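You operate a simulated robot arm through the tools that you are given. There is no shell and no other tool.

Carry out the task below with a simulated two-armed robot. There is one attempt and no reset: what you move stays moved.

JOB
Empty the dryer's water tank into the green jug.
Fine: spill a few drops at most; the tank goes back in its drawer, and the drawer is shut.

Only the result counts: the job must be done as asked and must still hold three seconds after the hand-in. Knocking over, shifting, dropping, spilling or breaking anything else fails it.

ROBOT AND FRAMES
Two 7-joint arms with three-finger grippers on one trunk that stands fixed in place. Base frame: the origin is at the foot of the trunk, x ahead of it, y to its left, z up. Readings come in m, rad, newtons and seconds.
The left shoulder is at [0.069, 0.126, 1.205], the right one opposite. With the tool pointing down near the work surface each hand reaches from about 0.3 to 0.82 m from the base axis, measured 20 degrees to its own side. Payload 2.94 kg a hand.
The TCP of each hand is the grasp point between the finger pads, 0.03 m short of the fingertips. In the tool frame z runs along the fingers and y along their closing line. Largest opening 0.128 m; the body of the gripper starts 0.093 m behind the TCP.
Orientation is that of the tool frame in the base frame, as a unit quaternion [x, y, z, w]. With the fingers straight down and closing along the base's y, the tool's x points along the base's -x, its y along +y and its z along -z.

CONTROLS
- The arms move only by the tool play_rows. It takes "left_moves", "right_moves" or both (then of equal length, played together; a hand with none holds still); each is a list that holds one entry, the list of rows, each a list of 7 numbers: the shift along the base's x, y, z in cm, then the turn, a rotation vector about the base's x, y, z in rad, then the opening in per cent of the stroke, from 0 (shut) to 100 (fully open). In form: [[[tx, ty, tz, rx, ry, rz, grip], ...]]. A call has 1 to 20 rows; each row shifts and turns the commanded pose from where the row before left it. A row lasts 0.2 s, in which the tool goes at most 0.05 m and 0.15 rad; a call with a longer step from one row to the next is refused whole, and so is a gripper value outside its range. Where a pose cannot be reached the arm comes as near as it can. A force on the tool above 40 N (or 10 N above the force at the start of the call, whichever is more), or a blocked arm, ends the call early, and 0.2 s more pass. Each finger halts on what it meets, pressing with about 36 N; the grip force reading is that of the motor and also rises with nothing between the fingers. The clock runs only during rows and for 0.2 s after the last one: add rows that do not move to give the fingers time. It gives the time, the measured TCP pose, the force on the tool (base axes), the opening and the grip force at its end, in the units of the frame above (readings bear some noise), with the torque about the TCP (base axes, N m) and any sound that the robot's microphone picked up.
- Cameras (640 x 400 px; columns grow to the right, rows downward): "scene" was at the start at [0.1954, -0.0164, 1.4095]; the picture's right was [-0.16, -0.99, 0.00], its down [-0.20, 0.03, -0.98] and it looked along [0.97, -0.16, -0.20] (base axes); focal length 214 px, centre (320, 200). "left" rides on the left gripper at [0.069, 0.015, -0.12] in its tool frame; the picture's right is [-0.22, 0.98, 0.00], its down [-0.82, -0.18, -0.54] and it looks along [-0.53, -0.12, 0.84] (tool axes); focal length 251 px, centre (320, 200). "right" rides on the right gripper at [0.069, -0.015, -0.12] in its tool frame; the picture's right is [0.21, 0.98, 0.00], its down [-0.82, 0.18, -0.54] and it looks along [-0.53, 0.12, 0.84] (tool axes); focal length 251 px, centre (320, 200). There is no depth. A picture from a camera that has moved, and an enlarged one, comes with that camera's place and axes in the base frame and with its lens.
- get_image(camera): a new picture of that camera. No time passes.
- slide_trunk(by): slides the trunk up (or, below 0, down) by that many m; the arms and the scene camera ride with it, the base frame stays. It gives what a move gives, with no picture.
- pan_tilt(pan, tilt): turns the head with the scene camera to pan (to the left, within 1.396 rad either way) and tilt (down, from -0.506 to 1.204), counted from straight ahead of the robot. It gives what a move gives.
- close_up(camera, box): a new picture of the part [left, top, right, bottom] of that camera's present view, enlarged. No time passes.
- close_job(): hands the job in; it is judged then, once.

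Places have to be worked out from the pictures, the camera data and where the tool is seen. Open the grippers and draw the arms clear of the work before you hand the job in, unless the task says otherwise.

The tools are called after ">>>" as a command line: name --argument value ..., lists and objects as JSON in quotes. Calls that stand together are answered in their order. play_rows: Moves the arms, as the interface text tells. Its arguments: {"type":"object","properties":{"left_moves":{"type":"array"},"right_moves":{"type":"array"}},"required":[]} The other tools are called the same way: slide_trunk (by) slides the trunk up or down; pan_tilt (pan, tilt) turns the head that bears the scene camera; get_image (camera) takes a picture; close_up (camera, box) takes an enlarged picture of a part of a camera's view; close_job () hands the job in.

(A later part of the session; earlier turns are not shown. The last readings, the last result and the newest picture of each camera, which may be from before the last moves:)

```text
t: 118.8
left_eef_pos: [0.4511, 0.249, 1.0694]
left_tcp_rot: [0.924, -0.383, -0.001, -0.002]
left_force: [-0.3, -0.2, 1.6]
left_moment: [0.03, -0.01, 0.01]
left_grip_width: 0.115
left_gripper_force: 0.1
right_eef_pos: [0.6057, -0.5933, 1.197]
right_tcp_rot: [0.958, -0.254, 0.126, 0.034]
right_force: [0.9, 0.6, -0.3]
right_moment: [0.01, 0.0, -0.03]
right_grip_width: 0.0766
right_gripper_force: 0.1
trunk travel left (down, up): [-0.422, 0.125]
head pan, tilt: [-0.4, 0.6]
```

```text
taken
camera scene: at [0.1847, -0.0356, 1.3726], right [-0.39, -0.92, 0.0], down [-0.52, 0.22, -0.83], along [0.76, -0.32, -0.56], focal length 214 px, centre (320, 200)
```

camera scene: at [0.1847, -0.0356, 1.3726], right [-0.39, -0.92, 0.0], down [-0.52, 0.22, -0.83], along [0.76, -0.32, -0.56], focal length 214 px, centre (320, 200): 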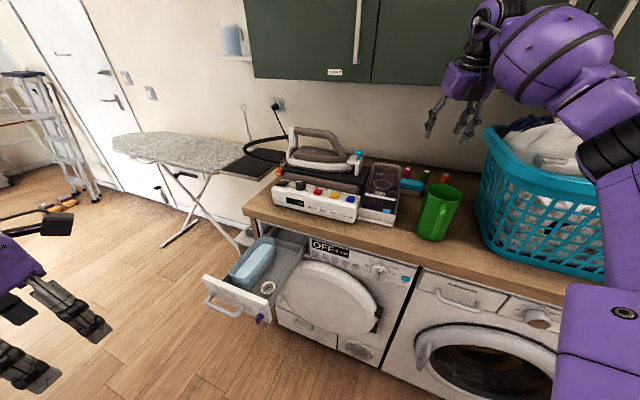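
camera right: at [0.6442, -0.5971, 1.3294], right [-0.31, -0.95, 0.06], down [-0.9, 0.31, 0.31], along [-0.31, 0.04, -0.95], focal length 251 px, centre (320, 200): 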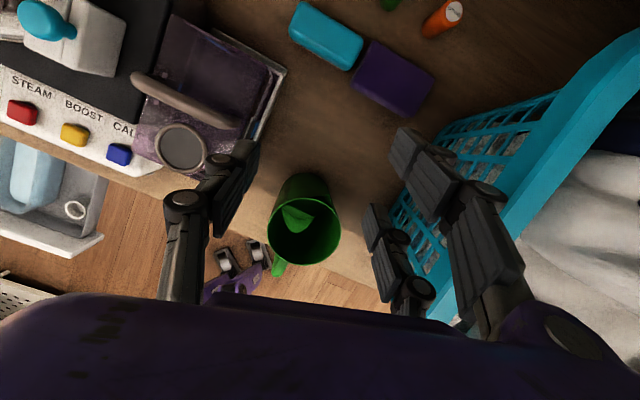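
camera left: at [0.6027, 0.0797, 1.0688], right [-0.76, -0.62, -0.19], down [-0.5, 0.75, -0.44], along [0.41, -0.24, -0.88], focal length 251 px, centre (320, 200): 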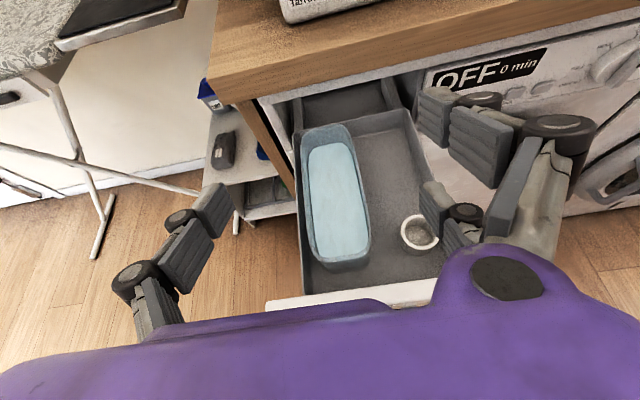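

The start-of-pour pose with a 15° lean is reached cleanly. I'll rehearse the real tilt, rotating about the tub's future lip point, to see where the marginal spot is.

>>> play_rows --right_moves '[[[-0.07, 0.04, 1.21, -0.0655, -0.1134, 0, 60], [-0.21, 0.12, 1.2, -0.0655, -0.1134, 0, 60], [-0.34, 0.2, 1.15, -0.0655, -0.1134, 0, 60], [-0.47, 0.27, 1.09, -0.0655, -0.1134, 0, 60], [-0.58, 0.34, 1.01, -0.0655, -0.1134, 0, 60], [-0.69, 0.4, 0.92, -0.0655, -0.1134, 0, 60], [-0.8, 0.46, 0.8, -0.0655, -0.1134, 0, 60], [-0.87, 0.51, 0.67, -0.0655, -0.1134, 0, 60], [0, 0, 0, 0, 0, 0, 60]]]'

>>> play_rows --right_moves '[[[-0.94, 0.55, 0.54, -0.0655, -0.1134, 0, 60], [-1.0, 0.58, 0.39, -0.0655, -0.1134, 0, 60], [-1.04, 0.6, 0.24, -0.0655, -0.1134, 0, 60], [-1.05, 0.61, 0.08, -0.0655, -0.1134, 0, 60], [-1.05, 0.61, -0.08, -0.0655, -0.1134, 0, 60], [-1.04, 0.6, -0.24, -0.0655, -0.1134, 0, 60], [0, 0, 0, 0, 0, 0, 60]]]'

>>> get_image --camera "scene"

```text
t: 120.8
left_eef_pos: [0.4514, 0.2486, 1.0705]
left_tcp_rot: [0.923, -0.384, 0.0, -0.002]
left_force: [1.0, -0.6, -1.8]
left_moment: [0.01, 0.01, 0.0]
left_grip_width: 0.1149
left_gripper_force: 0.0
right_eef_pos: [0.5656, -0.5683, 1.279]
right_tcp_rot: [0.767, -0.204, 0.588, 0.158]
right_force: [0.1, 0.7, 0.2]
right_moment: [0.02, -0.02, -0.03]
right_grip_width: 0.0766
right_gripper_force: 0.1
trunk travel left (down, up): [-0.422, 0.125]
head pan, tilt: [-0.4, 0.6]
```

```text
t: 122.4
left_eef_pos: [0.4505, 0.2485, 1.07]
left_tcp_rot: [0.924, -0.383, 0.0, -0.002]
left_force: [-0.5, 0.3, 1.4]
left_moment: [-0.02, 0.01, -0.02]
left_grip_width: 0.115
left_gripper_force: 0.0
right_eef_pos: [0.487, -0.6061, 1.3796]
right_tcp_rot: [0.61, -0.186, 0.734, 0.232]
right_force: [-0.3, -0.4, -0.3]
right_moment: [0.03, 0.01, 0.08]
right_grip_width: 0.0765
right_gripper_force: 0.1
right hand out of reach, approached as far as the arm can: row 2, 3, 4, 5, 6
trunk travel left (down, up): [-0.422, 0.125]
head pan, tilt: [-0.4, 0.6]
```

```text
taken
camera scene: at [0.1844, -0.0361, 1.3727], right [-0.39, -0.92, 0.0], down [-0.52, 0.22, -0.83], along [0.76, -0.32, -0.56], focal length 214 px, centre (320, 200)
```

scene: 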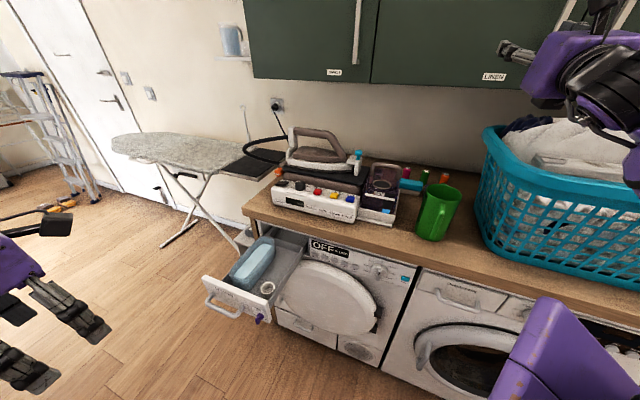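

At that height the arm strays near horizontal; at the lower height tested earlier it was only marginal. I'll come down to the proper pour height and see whether the arm settles over the jug there.

>>> play_rows --right_moves '[[[0.4, 1.0, -2, 0, 0, 0, 60], [0.4, 1.0, -3, 0, 0, 0, 60], [0.4, 1.0, -3, 0, 0, 0, 60], [0.4, 1.0, -3, 0, 0, 0, 60], [0.4, 1.0, -3, 0, 0, 0, 60], [0.3, 0.6, -2.5, 0, 0, 0, 60], [0, 0, 0, 0, 0, 0, 60]]]'

>>> get_image --camera "scene"

```text
t: 124.0
left_eef_pos: [0.4515, 0.2499, 1.0684]
left_tcp_rot: [0.924, -0.383, 0.0, -0.003]
left_force: [0.5, 0.5, -0.3]
left_moment: [0.03, 0.0, 0.0]
left_grip_width: 0.1153
left_gripper_force: 0.1
right_eef_pos: [0.4802, -0.5922, 1.3848]
right_tcp_rot: [0.607, -0.188, 0.736, 0.235]
right_force: [-1.0, -0.2, 0.4]
right_moment: [-0.01, -0.04, 0.02]
right_grip_width: 0.0767
right_gripper_force: 0.0
right hand out of reach, approached as far as the arm can: row 1, 2, 3, 4, 5, 6
trunk travel left (down, up): [-0.422, 0.125]
head pan, tilt: [-0.4, 0.6]
```

```text
taken
camera scene: at [0.1849, -0.0357, 1.3726], right [-0.39, -0.92, 0.0], down [-0.52, 0.22, -0.83], along [0.76, -0.32, -0.56], focal length 214 px, centre (320, 200)
```

scene: 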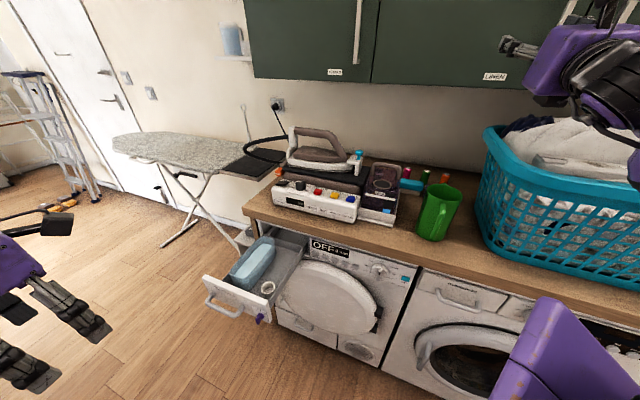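

The arm is stuck against a joint limit in this posture. I'll look at the whole right arm to understand it.

>>> pan_tilt --pan -1.0 --tilt 0.2

>>> get_image --camera "scene"

```text
t: 125.0
left_eef_pos: [0.4522, 0.2487, 1.0696]
left_tcp_rot: [0.924, -0.382, 0.0, -0.002]
left_force: [-0.8, -0.2, 0.4]
left_moment: [0.0, 0.02, -0.01]
left_grip_width: 0.1154
left_gripper_force: 0.0
right_eef_pos: [0.481, -0.5928, 1.386]
right_tcp_rot: [0.607, -0.187, 0.736, 0.234]
right_force: [-0.5, 0.7, 0.2]
right_moment: [-0.02, 0.01, 0.03]
right_grip_width: 0.077
right_gripper_force: 0.1
trunk travel left (down, up): [-0.422, 0.125]
head pan, tilt: [-1.0, 0.201]
```

```text
taken
camera scene: at [0.1539, -0.0796, 1.4093], right [-0.84, -0.54, 0.0], down [-0.11, 0.17, -0.98], along [0.53, -0.82, -0.2], focal length 214 px, centre (320, 200)
```

scene: 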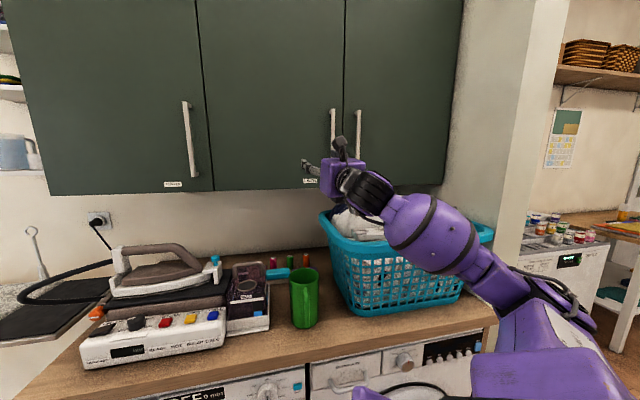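

The forearm rises from a low outward elbow here. I'll lean the hand back to the start-of-pour pose, 6 cm lower this time, and rehearse the tilt at the true pour height.

>>> play_rows --right_moves '[[[0.6, 0.2, -0.5, 0.0655, 0.1134, 0, 60], [0.8, 0.1, -0.8, 0.0655, 0.1134, 0, 60], [1.0, 0, -1.5, 0.0655, 0.1134, 0, 60], [1.2, 0, -2, 0.0655, 0.1134, 0, 60], [1.2, 0, -2, 0.0655, 0.1134, 0, 60], [1.2, 0, -2.5, 0.0655, 0.1134, 0, 60], [1.2, 0, -2.5, 0.0655, 0.1134, 0, 60], [1.2, 0, -2.5, 0.0655, 0.1134, 0, 60], [1.2, 0, -2.5, 0.0655, 0.1134, 0, 60], [1.2, 0, -2.5, 0.0655, 0.1134, 0, 60], [1.2, 0, -2.5, 0.0655, 0.1134, 0, 60], [0, 0, -2, 0, 0, 0, 60], [0, 0, 0, 0, 0, 0, 60]]]'

```text
t: 127.8
left_eef_pos: [0.451, 0.2493, 1.0697]
left_tcp_rot: [0.924, -0.382, 0.0, -0.002]
left_force: [-0.7, -0.4, -0.5]
left_moment: [0.01, 0.03, 0.0]
left_grip_width: 0.1149
left_gripper_force: 0.0
right_eef_pos: [0.5998, -0.5893, 1.1479]
right_tcp_rot: [0.953, -0.249, 0.15, 0.089]
right_force: [-0.2, 0.0, -1.0]
right_moment: [-0.01, 0.0, 0.02]
right_grip_width: 0.0769
right_gripper_force: 0.0
trunk travel left (down, up): [-0.422, 0.125]
head pan, tilt: [-1.0, 0.201]
```

No warnings. Now I'll rehearse the tilt at the true height, in two parts.

>>> play_rows --right_moves '[[[-0.07, 0.04, 1.0, -0.0655, -0.1134, 0, 60], [-0.21, 0.12, 1.0, -0.0655, -0.1134, 0, 60], [-0.34, 0.2, 0.9, -0.0655, -0.1134, 0, 60], [-0.47, 0.27, 0.9, -0.0655, -0.1134, 0, 60], [-0.58, 0.34, 0.8, -0.0655, -0.1134, 0, 60], [-0.69, 0.4, 0.7, -0.0655, -0.1134, 0, 60], [-0.8, 0.46, 0.6, -0.0655, -0.1134, 0, 60], [-0.87, 0.51, 0.4, -0.0655, -0.1134, 0, 60], [0, 0, 0, 0, 0, 0, 60]]]'

>>> play_rows --right_moves '[[[-0.94, 0.55, 0.3, -0.0655, -0.1134, 0, 60], [-1.0, 0.58, 0.2, -0.0655, -0.1134, 0, 60], [-1.04, 0.6, 0, -0.0655, -0.1134, 0, 60], [0, 0, 0, 0, 0, 0, 60]]]'

>>> get_image --camera "scene"

```text
t: 129.8
left_eef_pos: [0.4511, 0.2511, 1.0697]
left_tcp_rot: [0.924, -0.382, 0.0, -0.002]
left_force: [-0.1, 0.1, -0.1]
left_moment: [-0.03, 0.04, 0.03]
left_grip_width: 0.1151
left_gripper_force: 0.0
right_eef_pos: [0.5596, -0.5718, 1.2093]
right_tcp_rot: [0.746, -0.224, 0.592, 0.207]
right_force: [0.3, 0.7, 0.0]
right_moment: [0.02, 0.0, -0.04]
right_grip_width: 0.077
right_gripper_force: 0.0
right hand out of reach, approached as far as the arm can: row 8
trunk travel left (down, up): [-0.422, 0.125]
head pan, tilt: [-1.0, 0.201]
```

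```text
t: 130.8
left_eef_pos: [0.453, 0.2475, 1.0682]
left_tcp_rot: [0.924, -0.382, -0.001, -0.003]
left_force: [-0.3, -1.4, 0.0]
left_moment: [0.05, 0.03, -0.01]
left_grip_width: 0.1149
left_gripper_force: 0.1
right_eef_pos: [0.5677, -0.5316, 1.2385]
right_tcp_rot: [0.698, -0.232, 0.634, 0.237]
right_force: [0.4, -0.9, -0.6]
right_moment: [-0.02, -0.02, 0.01]
right_grip_width: 0.0766
right_gripper_force: 0.0
right hand out of reach, approached as far as the arm can: row 1, 2, 3
trunk travel left (down, up): [-0.422, 0.125]
head pan, tilt: [-1.0, 0.201]
```

```text
taken
camera scene: at [0.1556, -0.082, 1.409], right [-0.84, -0.54, 0.0], down [-0.11, 0.17, -0.98], along [0.53, -0.82, -0.2], focal length 214 px, centre (320, 200)
```

scene: 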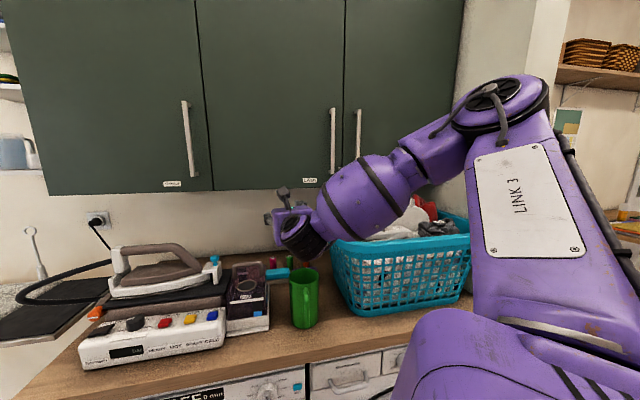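

In this elbow-up posture the hand can't pitch past ~80° when pointing at azimuth -30°, but pointing more straight ahead should need less forearm roll. I'll yaw to azimuth about -10°, clear of the basket corner, and pitch further to test.

>>> play_rows --right_moves '[[[-0.8, -0.2, 0.5, 0, 0, 0.125, 50], [-0.8, -0.2, 0.5, 0, 0, 0.125, 50], [-0.8, -0.2, 0, 0, 0, 0.125, 50], [-0.8, -0.2, 0, 0, 0, 0.125, 50], [-0.5, 0, 0, -0.0218, -0.123, 0, 50], [-0.5, 0, 0, -0.0218, -0.123, 0, 50], [-0.5, 0, 0, -0.0218, -0.123, 0, 50], [-0.3, 0, 0, -0.0218, -0.123, 0, 50], [0, 0, 0, 0, 0, 0, 50]]]'

>>> get_image --camera "scene"

```text
t: 132.8
left_eef_pos: [0.4516, 0.2499, 1.0698]
left_tcp_rot: [0.924, -0.382, 0.0, -0.001]
left_force: [0.9, -0.1, -0.4]
left_moment: [-0.02, 0.0, 0.01]
left_grip_width: 0.1152
left_gripper_force: 0.2
right_eef_pos: [0.5292, -0.5756, 1.4047]
right_tcp_rot: [0.559, -0.06, 0.822, 0.095]
right_force: [-0.1, 0.1, 0.2]
right_moment: [-0.01, -0.02, -0.02]
right_grip_width: 0.0639
right_gripper_force: 0.1
right hand out of reach, approached as far as the arm can: row 1, 2, 5, 6, 7, 8
trunk travel left (down, up): [-0.422, 0.125]
head pan, tilt: [-1.0, 0.201]
```

```text
taken
camera scene: at [0.1542, -0.0793, 1.4093], right [-0.84, -0.54, 0.0], down [-0.11, 0.17, -0.98], along [0.53, -0.82, -0.2], focal length 214 px, centre (320, 200)
```

scene: 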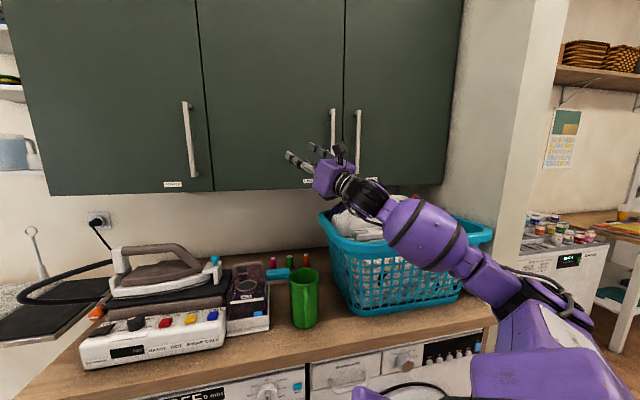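

That posture strays upward too. I'll lean back to the start pose again, then repeat the tilt but take the critical range in much smaller steps, in case the trouble is joint speed.

>>> play_rows --right_moves '[[[0.6, 0, -1.5, 0.0218, 0.123, 0, 60], [0.8, 0, -2.0, 0.0218, 0.123, 0, 60], [0.8, 0, -2.0, 0.0218, 0.123, 0, 60], [0.8, 0, -2.0, 0.0218, 0.123, 0, 60], [0.8, 0, -2.0, 0.0218, 0.123, 0, 60], [0.8, 0, -2.5, 0.0218, 0.123, 0, 60], [0.8, 0, -2.5, 0.0218, 0.123, 0, 60], [0.8, 0, -2.5, 0.0218, 0.123, 0, 60], [0.5, 0, -2.5, 0.0218, 0.123, 0, 60], [0.5, 0, -2.5, 0.0218, 0.123, 0, 60], [0.5, 0, -1.5, 0.0218, 0.123, 0, 60], [0, 0, 0, 0, 0, 0, 60]]]'

>>> get_image --camera "scene"

```text
t: 135.4
left_eef_pos: [0.45, 0.2495, 1.0692]
left_tcp_rot: [0.924, -0.382, 0.0, -0.002]
left_force: [-1.6, 0.5, 0.7]
left_moment: [-0.02, -0.04, 0.0]
left_grip_width: 0.1152
left_gripper_force: 0.1
right_eef_pos: [0.6055, -0.5761, 1.1715]
right_tcp_rot: [0.95, -0.08, 0.296, 0.062]
right_force: [0.1, -0.8, 0.7]
right_moment: [0.01, -0.01, -0.01]
right_grip_width: 0.0771
right_gripper_force: 0.1
trunk travel left (down, up): [-0.422, 0.125]
head pan, tilt: [-1.0, 0.201]
```

```text
taken
camera scene: at [0.1529, -0.0794, 1.4095], right [-0.84, -0.54, 0.0], down [-0.11, 0.17, -0.98], along [0.53, -0.82, -0.2], focal length 214 px, centre (320, 200)
```

scene: 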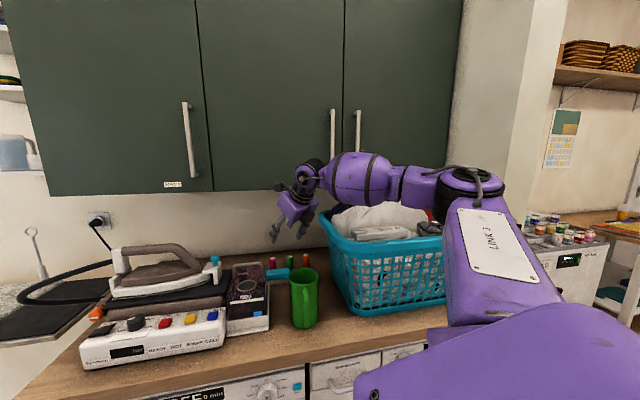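

Posture now: forearm level from the right, lean 35°. I'll tilt with small steps (0.06 rad per row) toward the end-of-pour location.

>>> play_rows --right_moves '[[[-0.2, 0.06, 0.45, -0.0172, -0.0575, 0, 60], [-0.2, 0.06, 0.45, -0.0172, -0.0575, 0, 60], [-0.3, 0.08, 0.4, -0.0172, -0.0575, 0, 60], [-0.3, 0.08, 0.4, -0.0172, -0.0575, 0, 60], [-0.3, 0.1, 0.35, -0.0172, -0.0575, 0, 60], [-0.4, 0.1, 0.3, -0.0172, -0.0575, 0, 60], [-0.4, 0.1, 0.3, -0.0172, -0.0575, 0, 60], [-0.4, 0.13, 0.25, -0.0172, -0.0575, 0, 60], [-0.45, 0.13, 0.2, -0.0172, -0.0575, 0, 60], [-0.45, 0.13, 0.2, -0.0172, -0.0575, 0, 60], [-0.5, 0.13, 0.1, -0.0172, -0.0575, 0, 60], [-0.5, 0.15, 0.1, -0.0172, -0.0575, 0, 60], [-0.5, 0.15, 0, -0.0172, -0.0575, 0, 60], [-0.5, 0.15, 0, -0.0172, -0.0575, 0, 60], [-0.5, 0.15, 0, -0.0172, -0.0575, 0, 60], [-0.5, 0.15, 0, -0.0172, -0.0575, 0, 60], [-0.5, 0.15, -0.1, -0.0172, -0.0575, 0, 60], [-0.5, 0.15, -0.1, -0.0172, -0.0575, 0, 60], [-0.5, 0.15, -0.1, -0.0172, -0.0575, 0, 60], [0, 0, 0, 0, 0, 0, 60]]]'

>>> get_image --camera "scene"

```text
t: 139.6
left_eef_pos: [0.4518, 0.2478, 1.0691]
left_tcp_rot: [0.924, -0.384, -0.001, -0.002]
left_force: [0.7, -0.1, 0.3]
left_moment: [0.02, 0.04, -0.03]
left_grip_width: 0.1152
left_gripper_force: 0.1
right_eef_pos: [0.5646, -0.5896, 1.3013]
right_tcp_rot: [0.644, -0.049, 0.748, 0.153]
right_force: [-0.5, -0.1, 0.2]
right_moment: [0.02, 0.0, -0.01]
right_grip_width: 0.077
right_gripper_force: 0.1
right hand out of reach, approached as far as the arm can: row 16, 17, 18, 19
trunk travel left (down, up): [-0.422, 0.125]
head pan, tilt: [-1.0, 0.201]
```

```text
taken
camera scene: at [0.1542, -0.0796, 1.4093], right [-0.84, -0.54, 0.0], down [-0.11, 0.17, -0.98], along [0.53, -0.82, -0.2], focal length 214 px, centre (320, 200)
```

scene: 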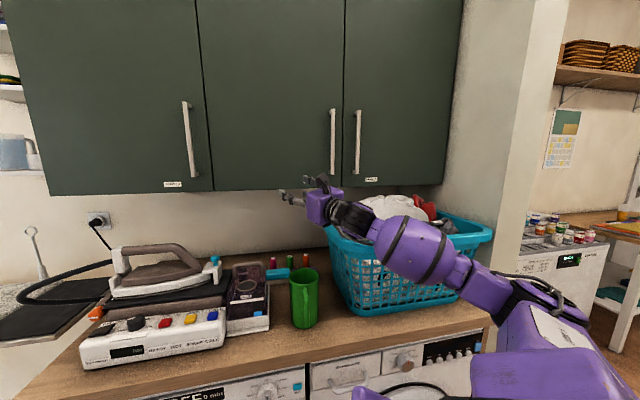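

The hand wants to be higher relative to the shoulder for large pitch angles. Lowering the trunk gives exactly that, so I'll slide it down 12 cm with the hand riding along and test continuing the tilt.

>>> slide_trunk --by -0.1

>>> play_rows --right_moves '[[[-0.6, 0.3, 0.2, -0.0172, -0.0575, 0, 60], [-0.6, 0.4, 0.2, -0.0172, -0.0575, 0, 60], [-0.6, 0.4, 0.2, -0.0172, -0.0575, 0, 60], [-0.6, 0.4, 0.2, -0.0172, -0.0575, 0, 60], [-0.6, 0.4, 0, -0.0172, -0.0575, 0, 60], [-0.6, 0.4, 0, 0, 0, 0, 60], [0, 0, 0, 0, 0, 0, 60]]]'

>>> get_image --camera "scene"

```text
t: 140.5
left_eef_pos: [0.4506, 0.2499, 0.9987]
left_tcp_rot: [0.924, -0.383, -0.004, 0.001]
left_force: [0.0, -1.2, 0.0]
left_moment: [0.1, 0.08, 0.02]
left_grip_width: 0.115
left_gripper_force: 0.1
right_eef_pos: [0.5833, -0.5803, 1.2202]
right_tcp_rot: [0.658, -0.027, 0.735, 0.161]
right_force: [1.3, -1.0, -2.5]
right_moment: [-0.11, -0.25, 0.14]
right_grip_width: 0.0764
right_gripper_force: 0.1
trunk travel left (down, up): [-0.356, 0.191]
head pan, tilt: [-1.0, 0.201]
stopped: the force on the tool passed its limit at 76 N (the readings are from after the stop); the commanded pose is now the measured one
```

```text
t: 142.1
left_eef_pos: [0.4516, 0.2495, 1.0002]
left_tcp_rot: [0.924, -0.383, -0.003, -0.001]
left_force: [0.1, -0.3, -0.8]
left_moment: [0.01, 0.0, -0.01]
left_grip_width: 0.1151
left_gripper_force: 0.0
right_eef_pos: [0.5292, -0.6189, 1.3548]
right_tcp_rot: [0.546, -0.022, 0.817, 0.182]
right_force: [-0.2, 0.2, -0.3]
right_moment: [0.0, -0.02, 0.02]
right_grip_width: 0.0767
right_gripper_force: 0.1
right hand out of reach, approached as far as the arm can: row 1, 2, 3, 4, 5, 6
trunk travel left (down, up): [-0.356, 0.191]
head pan, tilt: [-1.0, 0.201]
```

```text
taken
camera scene: at [0.1733, -0.0796, 1.3405], right [-0.84, -0.54, 0.0], down [-0.11, 0.17, -0.98], along [0.53, -0.82, -0.2], focal length 214 px, centre (320, 200)
```

scene: 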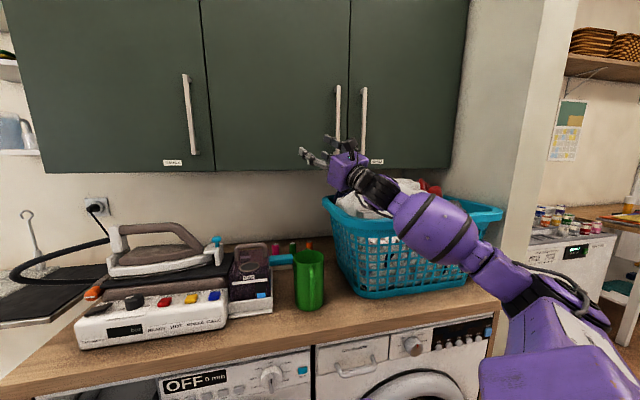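

The hand pressed on something while sliding, likely the basket rim, and the slide stopped. I'll lift and retreat the hand straight out from the counter, then check the basket before planning further.

>>> play_rows --right_moves '[[[-1.0, 1.5, 1.0, 0, 0, 0, 60], [-1.5, 2.0, 0.5, 0, 0, 0, 60], [-1.5, 2.0, 0, 0.0172, 0.0575, 0, 60], [-1.5, 2.0, 0, 0.0172, 0.0575, 0, 60], [-1.5, 2.0, 0, 0.0172, 0.0575, 0, 60], [-1.5, 2.0, 0, 0.0172, 0.0575, 0, 60], [-1.0, 2.0, 0, 0.0172, 0.0575, 0, 60], [0, 0, 0, 0, 0, 0, 60]]]'

>>> slide_trunk --by 0.066

>>> pan_tilt --pan -0.9 --tilt 0.3

>>> get_image --camera "scene"

```text
t: 143.9
left_eef_pos: [0.4518, 0.2494, 1.0001]
left_tcp_rot: [0.924, -0.383, -0.005, -0.001]
left_force: [-0.2, 0.4, -0.1]
left_moment: [0.0, 0.0, 0.01]
left_grip_width: 0.1152
left_gripper_force: 0.1
right_eef_pos: [0.4493, -0.4784, 1.3928]
right_tcp_rot: [0.662, -0.031, 0.731, 0.163]
right_force: [0.0, 0.3, 0.1]
right_moment: [0.03, 0.01, 0.01]
right_grip_width: 0.0768
right_gripper_force: 0.1
right hand out of reach, approached as far as the arm can: row 2, 4
trunk travel left (down, up): [-0.356, 0.191]
head pan, tilt: [-1.0, 0.201]
```

```text
t: 144.9
left_eef_pos: [0.4525, 0.2491, 1.0659]
left_tcp_rot: [0.924, -0.383, -0.005, -0.001]
left_force: [-0.2, -0.8, 0.2]
left_moment: [0.0, -0.01, 0.0]
left_grip_width: 0.1153
left_gripper_force: 0.1
right_eef_pos: [0.4479, -0.4771, 1.4603]
right_tcp_rot: [0.662, -0.033, 0.731, 0.162]
right_force: [0.5, 0.2, 0.1]
right_moment: [0.01, -0.01, 0.01]
right_grip_width: 0.0769
right_gripper_force: 0.1
trunk travel left (down, up): [-0.422, 0.125]
head pan, tilt: [-1.0, 0.201]
```

```text
t: 145.6
left_eef_pos: [0.4516, 0.2493, 1.067]
left_tcp_rot: [0.924, -0.383, -0.003, 0.0]
left_force: [0.8, -0.2, 0.0]
left_moment: [0.0, 0.01, -0.02]
left_grip_width: 0.1152
left_gripper_force: 0.1
right_eef_pos: [0.4475, -0.4779, 1.4609]
right_tcp_rot: [0.662, -0.032, 0.732, 0.162]
right_force: [-0.9, 0.0, -0.1]
right_moment: [0.0, -0.03, -0.01]
right_grip_width: 0.0767
right_gripper_force: 0.1
trunk travel left (down, up): [-0.422, 0.125]
head pan, tilt: [-0.901, 0.3]
```

```text
taken
camera scene: at [0.1615, -0.0744, 1.4], right [-0.78, -0.62, 0.0], down [-0.18, 0.23, -0.96], along [0.59, -0.75, -0.3], focal length 214 px, centre (320, 200)
```

scene: 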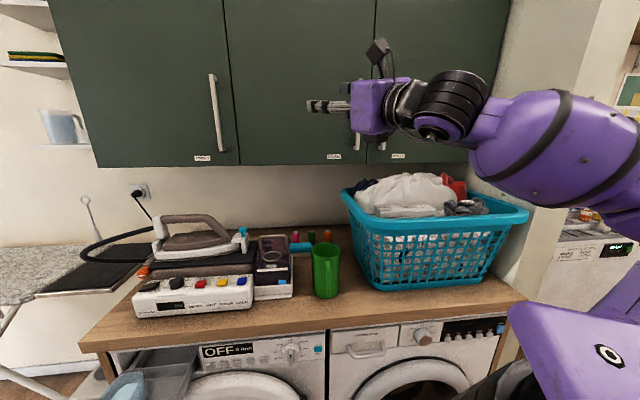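

The basket stands exactly where it was in the earlier picture from this same camera pose. Next I'll test whether taking the pitched hand out in front and low, then up again, brings the elbow underneath for the final tilt.

>>> play_rows --right_moves '[[[-1.5, 2.0, -1, 0, 0, 0, 50], [-1.5, 2.0, -2, 0, 0, 0, 50], [-1.5, 2.0, -3, 0, 0, 0, 50], [-1.5, 2.0, -3, 0, 0, -0.06, 50], [-1, 1.5, -3, 0, 0, -0.06, 50], [0, 1, -3.5, 0, 0, -0.06, 50], [0, 0, -3.5, 0, 0, -0.06, 50], [0, 0, -3.5, 0, 0, -0.06, 50], [0, 0, -3.5, 0, 0, -0.06, 50], [0, 0, -3.5, 0, 0, 0, 50], [0, 0, -3.5, 0, 0, 0, 50], [0, 0, -3.5, 0, 0, 0, 50], [0, 0, -3.5, 0, 0, 0, 50], [0, 0, 0, 0, 0, 0, 50]]]'

>>> get_image --camera "scene"

```text
t: 148.6
left_eef_pos: [0.4508, 0.2501, 1.0669]
left_tcp_rot: [0.924, -0.383, -0.004, 0.0]
left_force: [0.1, 0.2, 0.1]
left_moment: [-0.03, 0.02, 0.03]
left_grip_width: 0.1151
left_gripper_force: 0.0
right_eef_pos: [0.5105, -0.4564, 1.3268]
right_tcp_rot: [0.648, -0.155, 0.687, 0.291]
right_force: [-0.4, 0.5, -0.5]
right_moment: [0.02, 0.01, -0.01]
right_grip_width: 0.0642
right_gripper_force: 0.0
right hand out of reach, approached as far as the arm can: row 2, 3, 4, 5, 6, 7, 8, 9, 10, 11, 12, 13
trunk travel left (down, up): [-0.422, 0.125]
head pan, tilt: [-0.901, 0.3]
```

```text
taken
camera scene: at [0.161, -0.0733, 1.4001], right [-0.78, -0.62, 0.0], down [-0.18, 0.23, -0.96], along [0.59, -0.75, -0.29], focal length 214 px, centre (320, 200)
```

scene: 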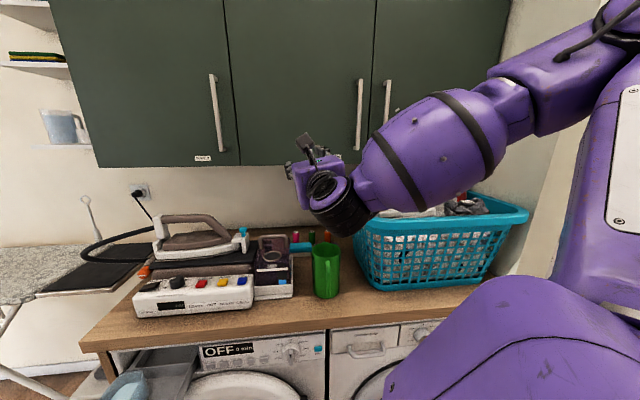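

The elbow stays up this way. Pointing the hand toward the left (-u) is what dropped the elbow before, so I'll go back to the earlier successful entry: return to tool-down at (0.42, -0.305, 1.16), then tilt 45° toward -u.

>>> play_rows --right_moves '[[[-0.75, 1.25, -0.5, 0.083, 0.1127, 0, 70], [-0.75, 1.25, -1.4, 0.083, 0.1127, 0, 70], [-0.75, 1.25, -1.4, 0.083, 0.1127, 0, 70], [-0.75, 1.25, -1.4, 0.083, 0.1127, 0, 70], [-0.75, 1.25, -1.4, 0.083, 0.1127, 0, 70], [-0.75, 1.25, -1.4, 0.083, 0.1127, 0, 70], [-0.75, 1.25, -1.4, 0.083, 0.1127, 0, 70], [-0.75, 1.25, -1.4, 0.083, 0.1127, 0, 70], [-0.75, 1.25, -1.4, 0.083, 0.1127, 0, 70], [-0.75, 1.25, -1.4, 0.083, 0.1127, 0, 70], [-0.75, 1.25, -1.4, 0.083, 0.1127, 0, 70], [-0.75, 1.25, -1.4, 0.083, 0.1127, 0, 70], [0, 0, 0, 0, 0, 0, 70]]]'

>>> get_image --camera "scene"

```text
t: 151.4
left_eef_pos: [0.451, 0.2495, 1.0679]
left_tcp_rot: [0.924, -0.383, -0.004, 0.0]
left_force: [-0.4, 0.1, 0.3]
left_moment: [-0.03, 0.0, -0.01]
left_grip_width: 0.1151
left_gripper_force: 0.0
right_eef_pos: [0.4215, -0.3132, 1.1699]
right_tcp_rot: [0.973, -0.231, 0.006, -0.003]
right_force: [0.0, 0.1, 0.5]
right_moment: [0.05, -0.04, 0.01]
right_grip_width: 0.0895
right_gripper_force: 0.1
right hand out of reach, approached as far as the arm can: row 1
trunk travel left (down, up): [-0.422, 0.125]
head pan, tilt: [-0.901, 0.3]
```

```text
taken
camera scene: at [0.1612, -0.0743, 1.4], right [-0.78, -0.62, 0.0], down [-0.18, 0.23, -0.96], along [0.59, -0.75, -0.3], focal length 214 px, centre (320, 200)
```

scene: 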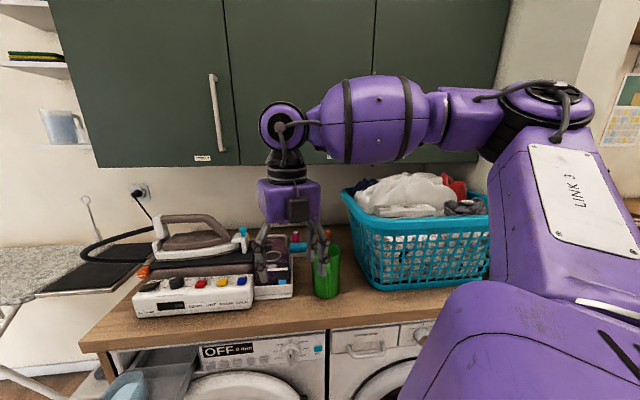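

Tool-down again with the forearm level. Now I'll yaw to align and tilt 45° toward -u as before.

>>> play_rows --right_moves '[[[0, 0, 0, 0, 0, -0.11, 80], [0, 0, 0, 0, 0, -0.11, 80], [0, 0, 0, 0, 0, -0.1, 80], [0, 0, -0.2, 0.0926, -0.0926, 0, 80], [0, 0, -0.2, 0.0926, -0.0926, 0, 80], [0, 0, -0.2, 0.0926, -0.0926, 0, 80], [0, 0, -0.2, 0.0926, -0.0926, 0, 80], [0, 0, -0.2, 0.0926, -0.0926, 0, 80], [0, 0, -0.2, 0.0926, -0.0926, 0, 80], [0, 0, 0, 0, 0, 0, 80]]]'

>>> get_image --camera "scene"

```text
t: 153.6
left_eef_pos: [0.4516, 0.2496, 1.0666]
left_tcp_rot: [0.924, -0.383, -0.004, -0.001]
left_force: [1.2, -0.2, 0.3]
left_moment: [0.0, -0.03, 0.01]
left_grip_width: 0.1153
left_gripper_force: 0.0
right_eef_pos: [0.4222, -0.3136, 1.1549]
right_tcp_rot: [0.851, -0.356, 0.153, -0.354]
right_force: [0.5, 0.7, 0.4]
right_moment: [0.0, -0.01, 0.02]
right_grip_width: 0.1023
right_gripper_force: 0.1
trunk travel left (down, up): [-0.422, 0.125]
head pan, tilt: [-0.901, 0.3]
```

```text
taken
camera scene: at [0.1619, -0.0738, 1.3999], right [-0.78, -0.62, 0.0], down [-0.18, 0.23, -0.96], along [0.59, -0.75, -0.3], focal length 214 px, centre (320, 200)
```

scene: 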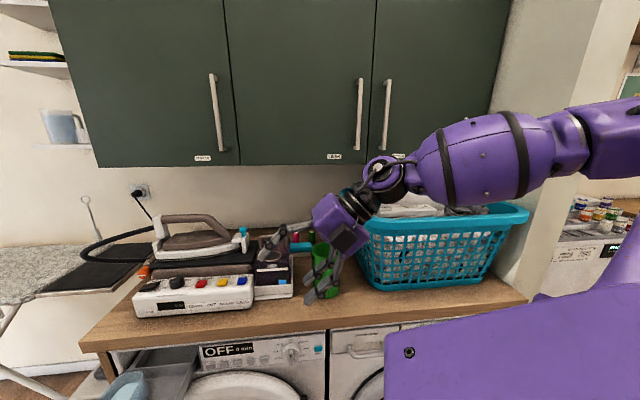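

The forearm is still level here. I'll tilt on to near-horizontal, which dropped the elbow last time, and then come back to 45° to keep it low.

>>> play_rows --right_moves '[[[0.3, 0.2, -0.5, 0.0836, -0.0836, 0, 80], [0.3, 0.2, -0.5, 0.0836, -0.0836, 0, 80], [0.3, 0.2, -0.5, 0.0836, -0.0836, 0, 80], [0.3, 0.2, -0.5, 0.0836, -0.0836, 0, 80], [0.3, 0.2, -0.5, 0.0836, -0.0836, 0, 80], [0.3, 0.2, -1, 0.0836, -0.0836, 0, 80], [0, 0, -1, 0, 0, 0, 80], [0, 0, 0, 0, 0, 0, 80]]]'

>>> get_image --camera "scene"

>>> play_rows --right_moves '[[[0, 0, 0, -0.0836, 0.0836, 0, 80], [0, 0, 0, -0.0836, 0.0836, 0, 80], [0, 0, 0, -0.0836, 0.0836, 0, 80], [0, 0, 0, -0.0836, 0.0836, 0, 80], [0, 0, 0, -0.0836, 0.0836, 0, 80], [0, 0, 0, 0, 0, 0, 80]]]'

>>> get_image --camera "scene"

```text
t: 155.4
left_eef_pos: [0.4507, 0.2495, 1.0669]
left_tcp_rot: [0.924, -0.382, -0.004, 0.0]
left_force: [-0.7, -0.1, -0.2]
left_moment: [0.0, 0.03, 0.01]
left_grip_width: 0.1151
left_gripper_force: 0.1
right_eef_pos: [0.4403, -0.3004, 1.1123]
right_tcp_rot: [0.673, -0.285, 0.266, -0.629]
right_force: [-0.5, -0.7, -0.3]
right_moment: [-0.02, -0.03, -0.04]
right_grip_width: 0.1025
right_gripper_force: 0.0
trunk travel left (down, up): [-0.422, 0.125]
head pan, tilt: [-0.901, 0.3]
```

```text
taken
camera scene: at [0.1615, -0.0746, 1.4], right [-0.78, -0.62, 0.0], down [-0.18, 0.23, -0.96], along [0.59, -0.75, -0.3], focal length 214 px, centre (320, 200)
```

scene: 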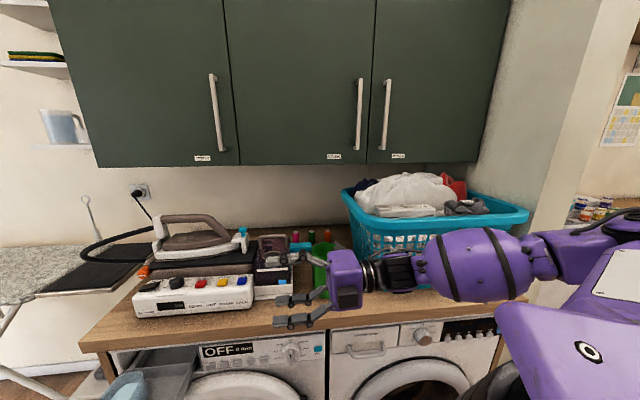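

```text
t: 156.8
left_eef_pos: [0.4516, 0.2496, 1.0685]
left_tcp_rot: [0.924, -0.383, -0.003, -0.002]
left_force: [0.4, 0.0, 0.9]
left_moment: [0.01, -0.02, -0.01]
left_grip_width: 0.115
left_gripper_force: 0.1
right_eef_pos: [0.4398, -0.3005, 1.1106]
right_tcp_rot: [0.829, -0.347, 0.174, -0.403]
right_force: [-1.1, -0.9, -0.2]
right_moment: [-0.01, 0.02, 0.03]
right_grip_width: 0.1023
right_gripper_force: 0.2
trunk travel left (down, up): [-0.422, 0.125]
head pan, tilt: [-0.901, 0.3]
```

```text
taken
camera scene: at [0.1613, -0.075, 1.3999], right [-0.78, -0.62, 0.0], down [-0.18, 0.23, -0.96], along [0.59, -0.75, -0.3], focal length 214 px, centre (320, 200)
```

scene: 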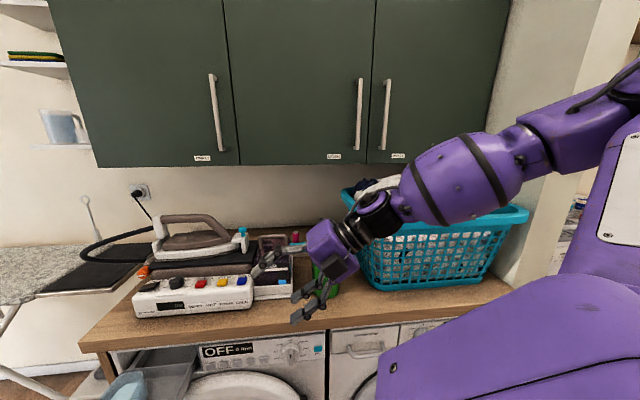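

The flipped wrist roll seems to be what pulls the elbow up; with the wrist roll near its original side the elbow stayed low. So I'll unwind the roll by 180° (camera toward the pour side) and rehearse with that.

>>> play_rows --right_moves '[[[0, 0, 0, -0.0812, -0.0782, 0.0879, 80], [0, 0, 0, -0.0812, -0.0782, 0.0879, 80], [0, 0, 0, -0.0812, -0.0782, 0.0879, 80], [0, 0, 0, -0.0812, -0.0782, 0.0879, 80], [0, 0, 0, -0.0812, -0.0782, 0.0879, 80], [0, 0, 0, -0.0812, -0.0782, 0.0879, 80], [0, 0, 0, -0.0812, -0.0782, 0.0879, 80], [0, 0, 0, -0.0812, -0.0782, 0.0879, 80], [0, 0, 0, -0.0812, -0.0782, 0.0879, 80], [0, 0, 0, -0.0812, -0.0782, 0.0879, 80], [0, 0, 0, -0.0812, -0.0782, 0.0879, 80], [0, 0, 0, 0, 0, 0, 80]]]'

>>> play_rows --right_moves '[[[0, 0, 0, -0.0812, -0.0782, 0.0879, 80], [0, 0, 0, -0.0812, -0.0782, 0.0879, 80], [0, 0, 0, -0.0812, -0.0782, 0.0879, 80], [0, 0, 0, -0.0812, -0.0782, 0.0879, 80], [0, 0, 0, -0.0812, -0.0782, 0.0879, 80], [0, 0, 0, -0.0812, -0.0782, 0.0879, 80], [0, 0, 0, -0.0812, -0.0782, 0.0879, 80], [0, 0, 0, -0.0812, -0.0782, 0.0879, 80], [0, 0, 0, -0.0812, -0.0782, 0.0879, 80], [0, 0, 0, -0.0812, -0.0782, 0.0879, 80], [0, 0, 0, -0.0812, -0.0782, 0.0879, 80], [0, 0, 0, 0, 0, 0, 80]]]'

>>> get_image --camera "scene"

```text
t: 159.4
left_eef_pos: [0.4514, 0.2498, 1.0656]
left_tcp_rot: [0.924, -0.383, -0.004, -0.001]
left_force: [0.6, -0.1, 0.1]
left_moment: [0.02, -0.03, -0.02]
left_grip_width: 0.1154
left_gripper_force: 0.1
right_eef_pos: [0.4404, -0.3014, 1.1097]
right_tcp_rot: [0.83, 0.342, 0.409, -0.163]
right_force: [0.0, 0.9, -0.3]
right_moment: [0.0, -0.05, -0.05]
right_grip_width: 0.1027
right_gripper_force: 0.1
trunk travel left (down, up): [-0.422, 0.125]
head pan, tilt: [-0.901, 0.3]
```

```text
t: 162.0
left_eef_pos: [0.4509, 0.2491, 1.0664]
left_tcp_rot: [0.924, -0.383, -0.004, -0.001]
left_force: [0.7, 0.5, -0.1]
left_moment: [-0.03, -0.04, 0.02]
left_grip_width: 0.1151
left_gripper_force: 0.1
right_eef_pos: [0.4401, -0.3021, 1.1112]
right_tcp_rot: [0.346, 0.83, 0.401, 0.173]
right_force: [0.2, -0.7, 0.2]
right_moment: [0.02, 0.02, 0.02]
right_grip_width: 0.1021
right_gripper_force: 0.0
trunk travel left (down, up): [-0.422, 0.125]
head pan, tilt: [-0.901, 0.3]
```

```text
taken
camera scene: at [0.1615, -0.0744, 1.3999], right [-0.78, -0.62, 0.0], down [-0.18, 0.23, -0.96], along [0.59, -0.75, -0.3], focal length 214 px, centre (320, 200)
```

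scene: 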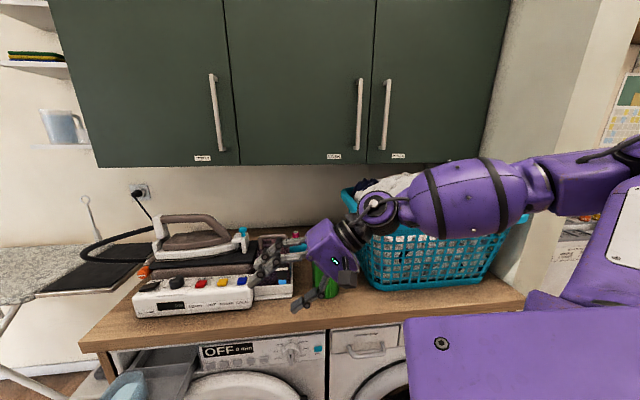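

Now back to tool-down with the original roll side, then on to the start-of-pour pose to rehearse the tilt again.

>>> play_rows --right_moves '[[[0, -0.6, 0.8, -0.0916, 0.0916, 0, 60], [0, -0.6, 0.8, -0.0916, 0.0916, 0, 60], [0, -0.6, 0.8, -0.0916, 0.0916, 0, 60], [0, -0.6, 0.8, -0.0916, 0.0916, 0, 60], [0, -0.6, 0.8, -0.0916, 0.0916, 0, 60], [0, -0.6, 0.8, -0.0916, 0.0916, 0, 60], [0, -0.6, 0.8, -0.0916, 0.0916, 0, 60], [0.5, -1, 0.3, -0.065, -0.113, 0.13, 60], [0.5, -1, 0.2, -0.065, -0.113, 0.07, 60], [1, -1.5, 0, -0.03, -0.052, 0.05, 60], [1.5, -2.4, 0, 0, 0, 0, 60], [1.5, -2.4, 0, 0, 0, 0, 60], [1.5, -2.4, 0, 0, 0, 0, 60], [0, 0, 0, 0, 0, 0, 60]]]'

>>> get_image --camera "scene"

```text
refused: row 8 steps farther than a row can; nothing moved
```

```text
taken
camera scene: at [0.1615, -0.0744, 1.3999], right [-0.78, -0.62, 0.0], down [-0.18, 0.23, -0.96], along [0.59, -0.75, -0.3], focal length 214 px, centre (320, 200)
```

scene: 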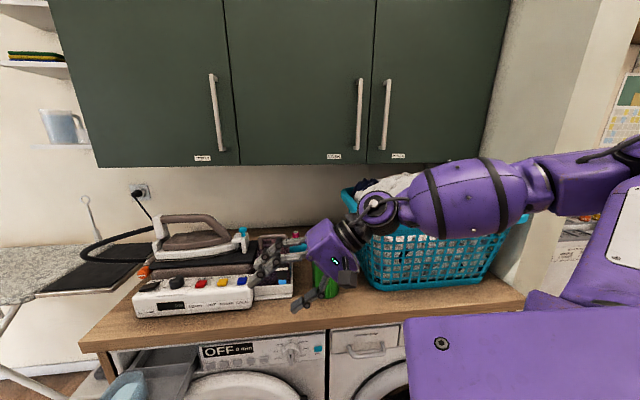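

The combined turn in one row was too large; I'll split the yaw and the lean into separate rows.

>>> play_rows --right_moves '[[[0, -0.6, 0.8, -0.0916, 0.0916, 0, 60], [0, -0.6, 0.8, -0.0916, 0.0916, 0, 60], [0, -0.6, 0.8, -0.0916, 0.0916, 0, 60], [0, -0.6, 0.8, -0.0916, 0.0916, 0, 60], [0, -0.6, 0.8, -0.0916, 0.0916, 0, 60], [0, -0.6, 0.8, -0.0916, 0.0916, 0, 60], [0, -0.6, 0.8, -0.0916, 0.0916, 0, 60], [0.5, -1, 0.2, 0, 0, 0.13, 60], [0.5, -1, 0.2, 0, 0, 0.13, 60], [1, -1.5, 0, -0.065, -0.113, 0, 60], [1.5, -2.4, 0, -0.065, -0.113, 0, 60], [1.5, -2.4, 0, 0, 0, 0, 60], [1.5, -2.4, 0, 0, 0, 0, 60], [1.5, -2.4, 0, 0, 0, 0, 60], [0, 0, 0, 0, 0, 0, 60]]]'

>>> play_rows --right_moves '[[[1.5, -2.4, 0, 0, 0, 0, 60], [1.5, -2.4, 0, 0, 0, 0, 60], [1.5, -2.4, 0, 0, 0, 0, 60], [1.5, -2.4, 0, 0, 0, 0, 60], [1.5, -2.0, 0, 0, 0, 0, 60], [0, 0, 0, 0, 0, 0, 60]]]'

>>> get_image --camera "scene"

```text
t: 165.2
left_eef_pos: [0.451, 0.2502, 1.0681]
left_tcp_rot: [0.924, -0.383, -0.004, 0.0]
left_force: [1.0, -0.8, 0.2]
left_moment: [0.04, -0.02, 0.0]
left_grip_width: 0.1153
left_gripper_force: 0.1
right_eef_pos: [0.5182, -0.4721, 1.1714]
right_tcp_rot: [0.256, 0.957, -0.037, 0.133]
right_force: [0.0, 0.3, 0.2]
right_moment: [0.01, -0.01, 0.04]
right_grip_width: 0.0769
right_gripper_force: 0.0
trunk travel left (down, up): [-0.422, 0.125]
head pan, tilt: [-0.901, 0.3]
```

```text
t: 166.6
left_eef_pos: [0.4499, 0.2489, 1.0677]
left_tcp_rot: [0.924, -0.383, -0.003, -0.001]
left_force: [-0.3, -0.2, -0.9]
left_moment: [-0.04, -0.02, 0.01]
left_grip_width: 0.1149
left_gripper_force: 0.1
right_eef_pos: [0.5958, -0.5894, 1.1705]
right_tcp_rot: [0.255, 0.957, -0.036, 0.132]
right_force: [-1.2, 0.0, -0.1]
right_moment: [-0.01, 0.0, 0.02]
right_grip_width: 0.077
right_gripper_force: 0.2
trunk travel left (down, up): [-0.422, 0.125]
head pan, tilt: [-0.901, 0.3]
```

```text
taken
camera scene: at [0.1608, -0.0741, 1.4001], right [-0.78, -0.62, 0.0], down [-0.18, 0.23, -0.96], along [0.59, -0.75, -0.3], focal length 214 px, centre (320, 200)
```

scene: 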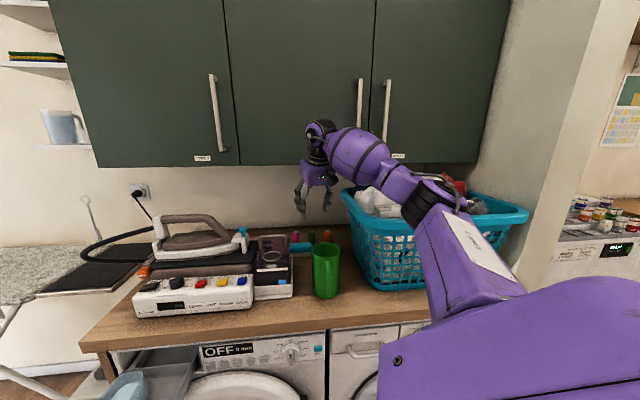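

With this roll the elbow hangs low at the start-of-pour pose. Now I'll rehearse the tilt along the lip arc.

>>> play_rows --right_moves '[[[-0.07, 0.04, 1.0, -0.0655, -0.1134, 0, 60], [-0.21, 0.12, 1.0, -0.0655, -0.1134, 0, 60], [-0.34, 0.2, 0.9, -0.0655, -0.1134, 0, 60], [-0.47, 0.27, 0.9, -0.0655, -0.1134, 0, 60], [-0.58, 0.34, 0.8, -0.0655, -0.1134, 0, 60], [-0.69, 0.4, 0.7, -0.0655, -0.1134, 0, 60], [-0.8, 0.46, 0.6, -0.0655, -0.1134, 0, 60], [-0.87, 0.51, 0.4, -0.0655, -0.1134, 0, 60], [0, 0, 0, 0, 0, 0, 60]]]'

>>> play_rows --right_moves '[[[-0.94, 0.55, 0.3, -0.0655, -0.1134, 0, 60], [-1.0, 0.58, 0.2, -0.0655, -0.1134, 0, 60], [-1.04, 0.6, 0, -0.0655, -0.1134, 0, 60], [-1.05, 0.61, 0, -0.0655, -0.1134, 0, 60], [-1.05, 0.61, 0, -0.0655, -0.1134, 0, 60], [-1.04, 0.6, 0, -0.0655, -0.1134, 0, 60], [0, 0, 0, 0, 0, 0, 60]]]'

>>> get_image --camera "scene"

```text
t: 168.6
left_eef_pos: [0.4509, 0.2489, 1.0674]
left_tcp_rot: [0.924, -0.382, -0.004, -0.001]
left_force: [-0.2, 0.7, -0.3]
left_moment: [0.03, -0.04, 0.03]
left_grip_width: 0.1154
left_gripper_force: 0.1
right_eef_pos: [0.556, -0.5676, 1.2331]
right_tcp_rot: [0.204, 0.762, -0.159, 0.594]
right_force: [0.6, -0.2, -0.6]
right_moment: [0.0, 0.02, 0.01]
right_grip_width: 0.077
right_gripper_force: 0.0
trunk travel left (down, up): [-0.422, 0.125]
head pan, tilt: [-0.901, 0.3]
```

```text
t: 170.2
left_eef_pos: [0.4512, 0.2495, 1.0677]
left_tcp_rot: [0.924, -0.383, -0.003, -0.001]
left_force: [1.6, 0.1, 0.9]
left_moment: [0.0, -0.03, -0.01]
left_grip_width: 0.1152
left_gripper_force: 0.0
right_eef_pos: [0.4909, -0.6161, 1.3786]
right_tcp_rot: [0.188, 0.611, -0.231, 0.733]
right_force: [1.0, 0.4, -0.1]
right_moment: [0.0, -0.03, 0.01]
right_grip_width: 0.0765
right_gripper_force: 0.0
right hand out of reach, approached as far as the arm can: row 1, 2, 3, 4, 5, 6
trunk travel left (down, up): [-0.422, 0.125]
head pan, tilt: [-0.901, 0.3]
```

```text
taken
camera scene: at [0.1608, -0.075, 1.4], right [-0.78, -0.62, 0.0], down [-0.18, 0.23, -0.96], along [0.59, -0.75, -0.3], focal length 214 px, centre (320, 200)
```

scene: 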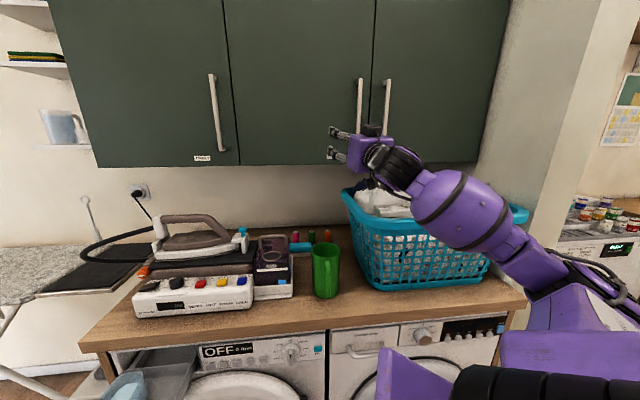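

The tilt stalls again near 78°, with the elbow far out. The one posture that allowed the full tilt had the elbow low and inward, reached by pointing left first and then swinging right. I'll test that sequence with only a 30° lean, which a level tub would need.

>>> play_rows --right_moves '[[[0, 1.5, -0.5, 0.077, 0.112, 0, 60], [0, 2, -1, 0.077, 0.112, 0, 60], [0, 2, -2, 0.077, 0.112, 0, 60], [0, 2, -2, 0.077, 0.112, 0, 60], [0, 2, -2, 0.077, 0.112, 0, 60], [0, 2, -2, 0.077, 0.112, 0, 60], [0, 2, -2, 0.077, 0.112, 0, 60], [0, 2, -2, 0.077, 0.112, 0, 60], [0, 2, -1, 0.077, 0.112, 0, 60], [0, 1, 0, 0, 0, 0.136, 60], [0, 1, 0, 0, 0, 0.136, 60], [0, 1, 0, 0, 0, 0.136, 60], [0, 1, 0, 0, 0, 0.136, 60], [0, 1, 0, 0, 0, 0.136, 60], [0, 1, 0, 0, 0, 0.136, 60], [0, 1, 0, 0, 0, 0.136, 60], [0, 1, 0, 0, 0, 0.136, 60], [0, 0, 0, 0, 0, 0, 60]]]'

>>> get_image --camera "scene"

```text
t: 174.0
left_eef_pos: [0.4516, 0.2495, 1.0662]
left_tcp_rot: [0.924, -0.383, -0.004, -0.001]
left_force: [0.3, 0.1, -0.4]
left_moment: [0.01, 0.04, 0.0]
left_grip_width: 0.1149
left_gripper_force: 0.0
right_eef_pos: [0.4922, -0.3697, 1.2326]
right_tcp_rot: [-0.168, 0.945, 0.038, 0.277]
right_force: [-0.4, 0.0, -0.4]
right_moment: [0.03, 0.02, 0.02]
right_grip_width: 0.0768
right_gripper_force: 0.1
right hand out of reach, approached as far as the arm can: row 17
trunk travel left (down, up): [-0.422, 0.125]
head pan, tilt: [-0.901, 0.3]
```

```text
taken
camera scene: at [0.1623, -0.0752, 1.3998], right [-0.78, -0.62, 0.0], down [-0.18, 0.23, -0.95], along [0.59, -0.75, -0.3], focal length 214 px, centre (320, 200)
```

scene: 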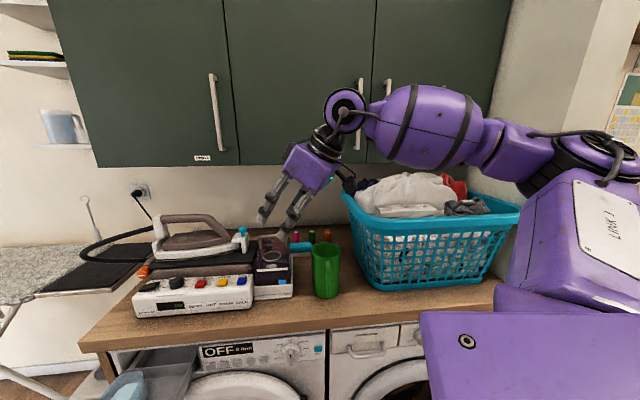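

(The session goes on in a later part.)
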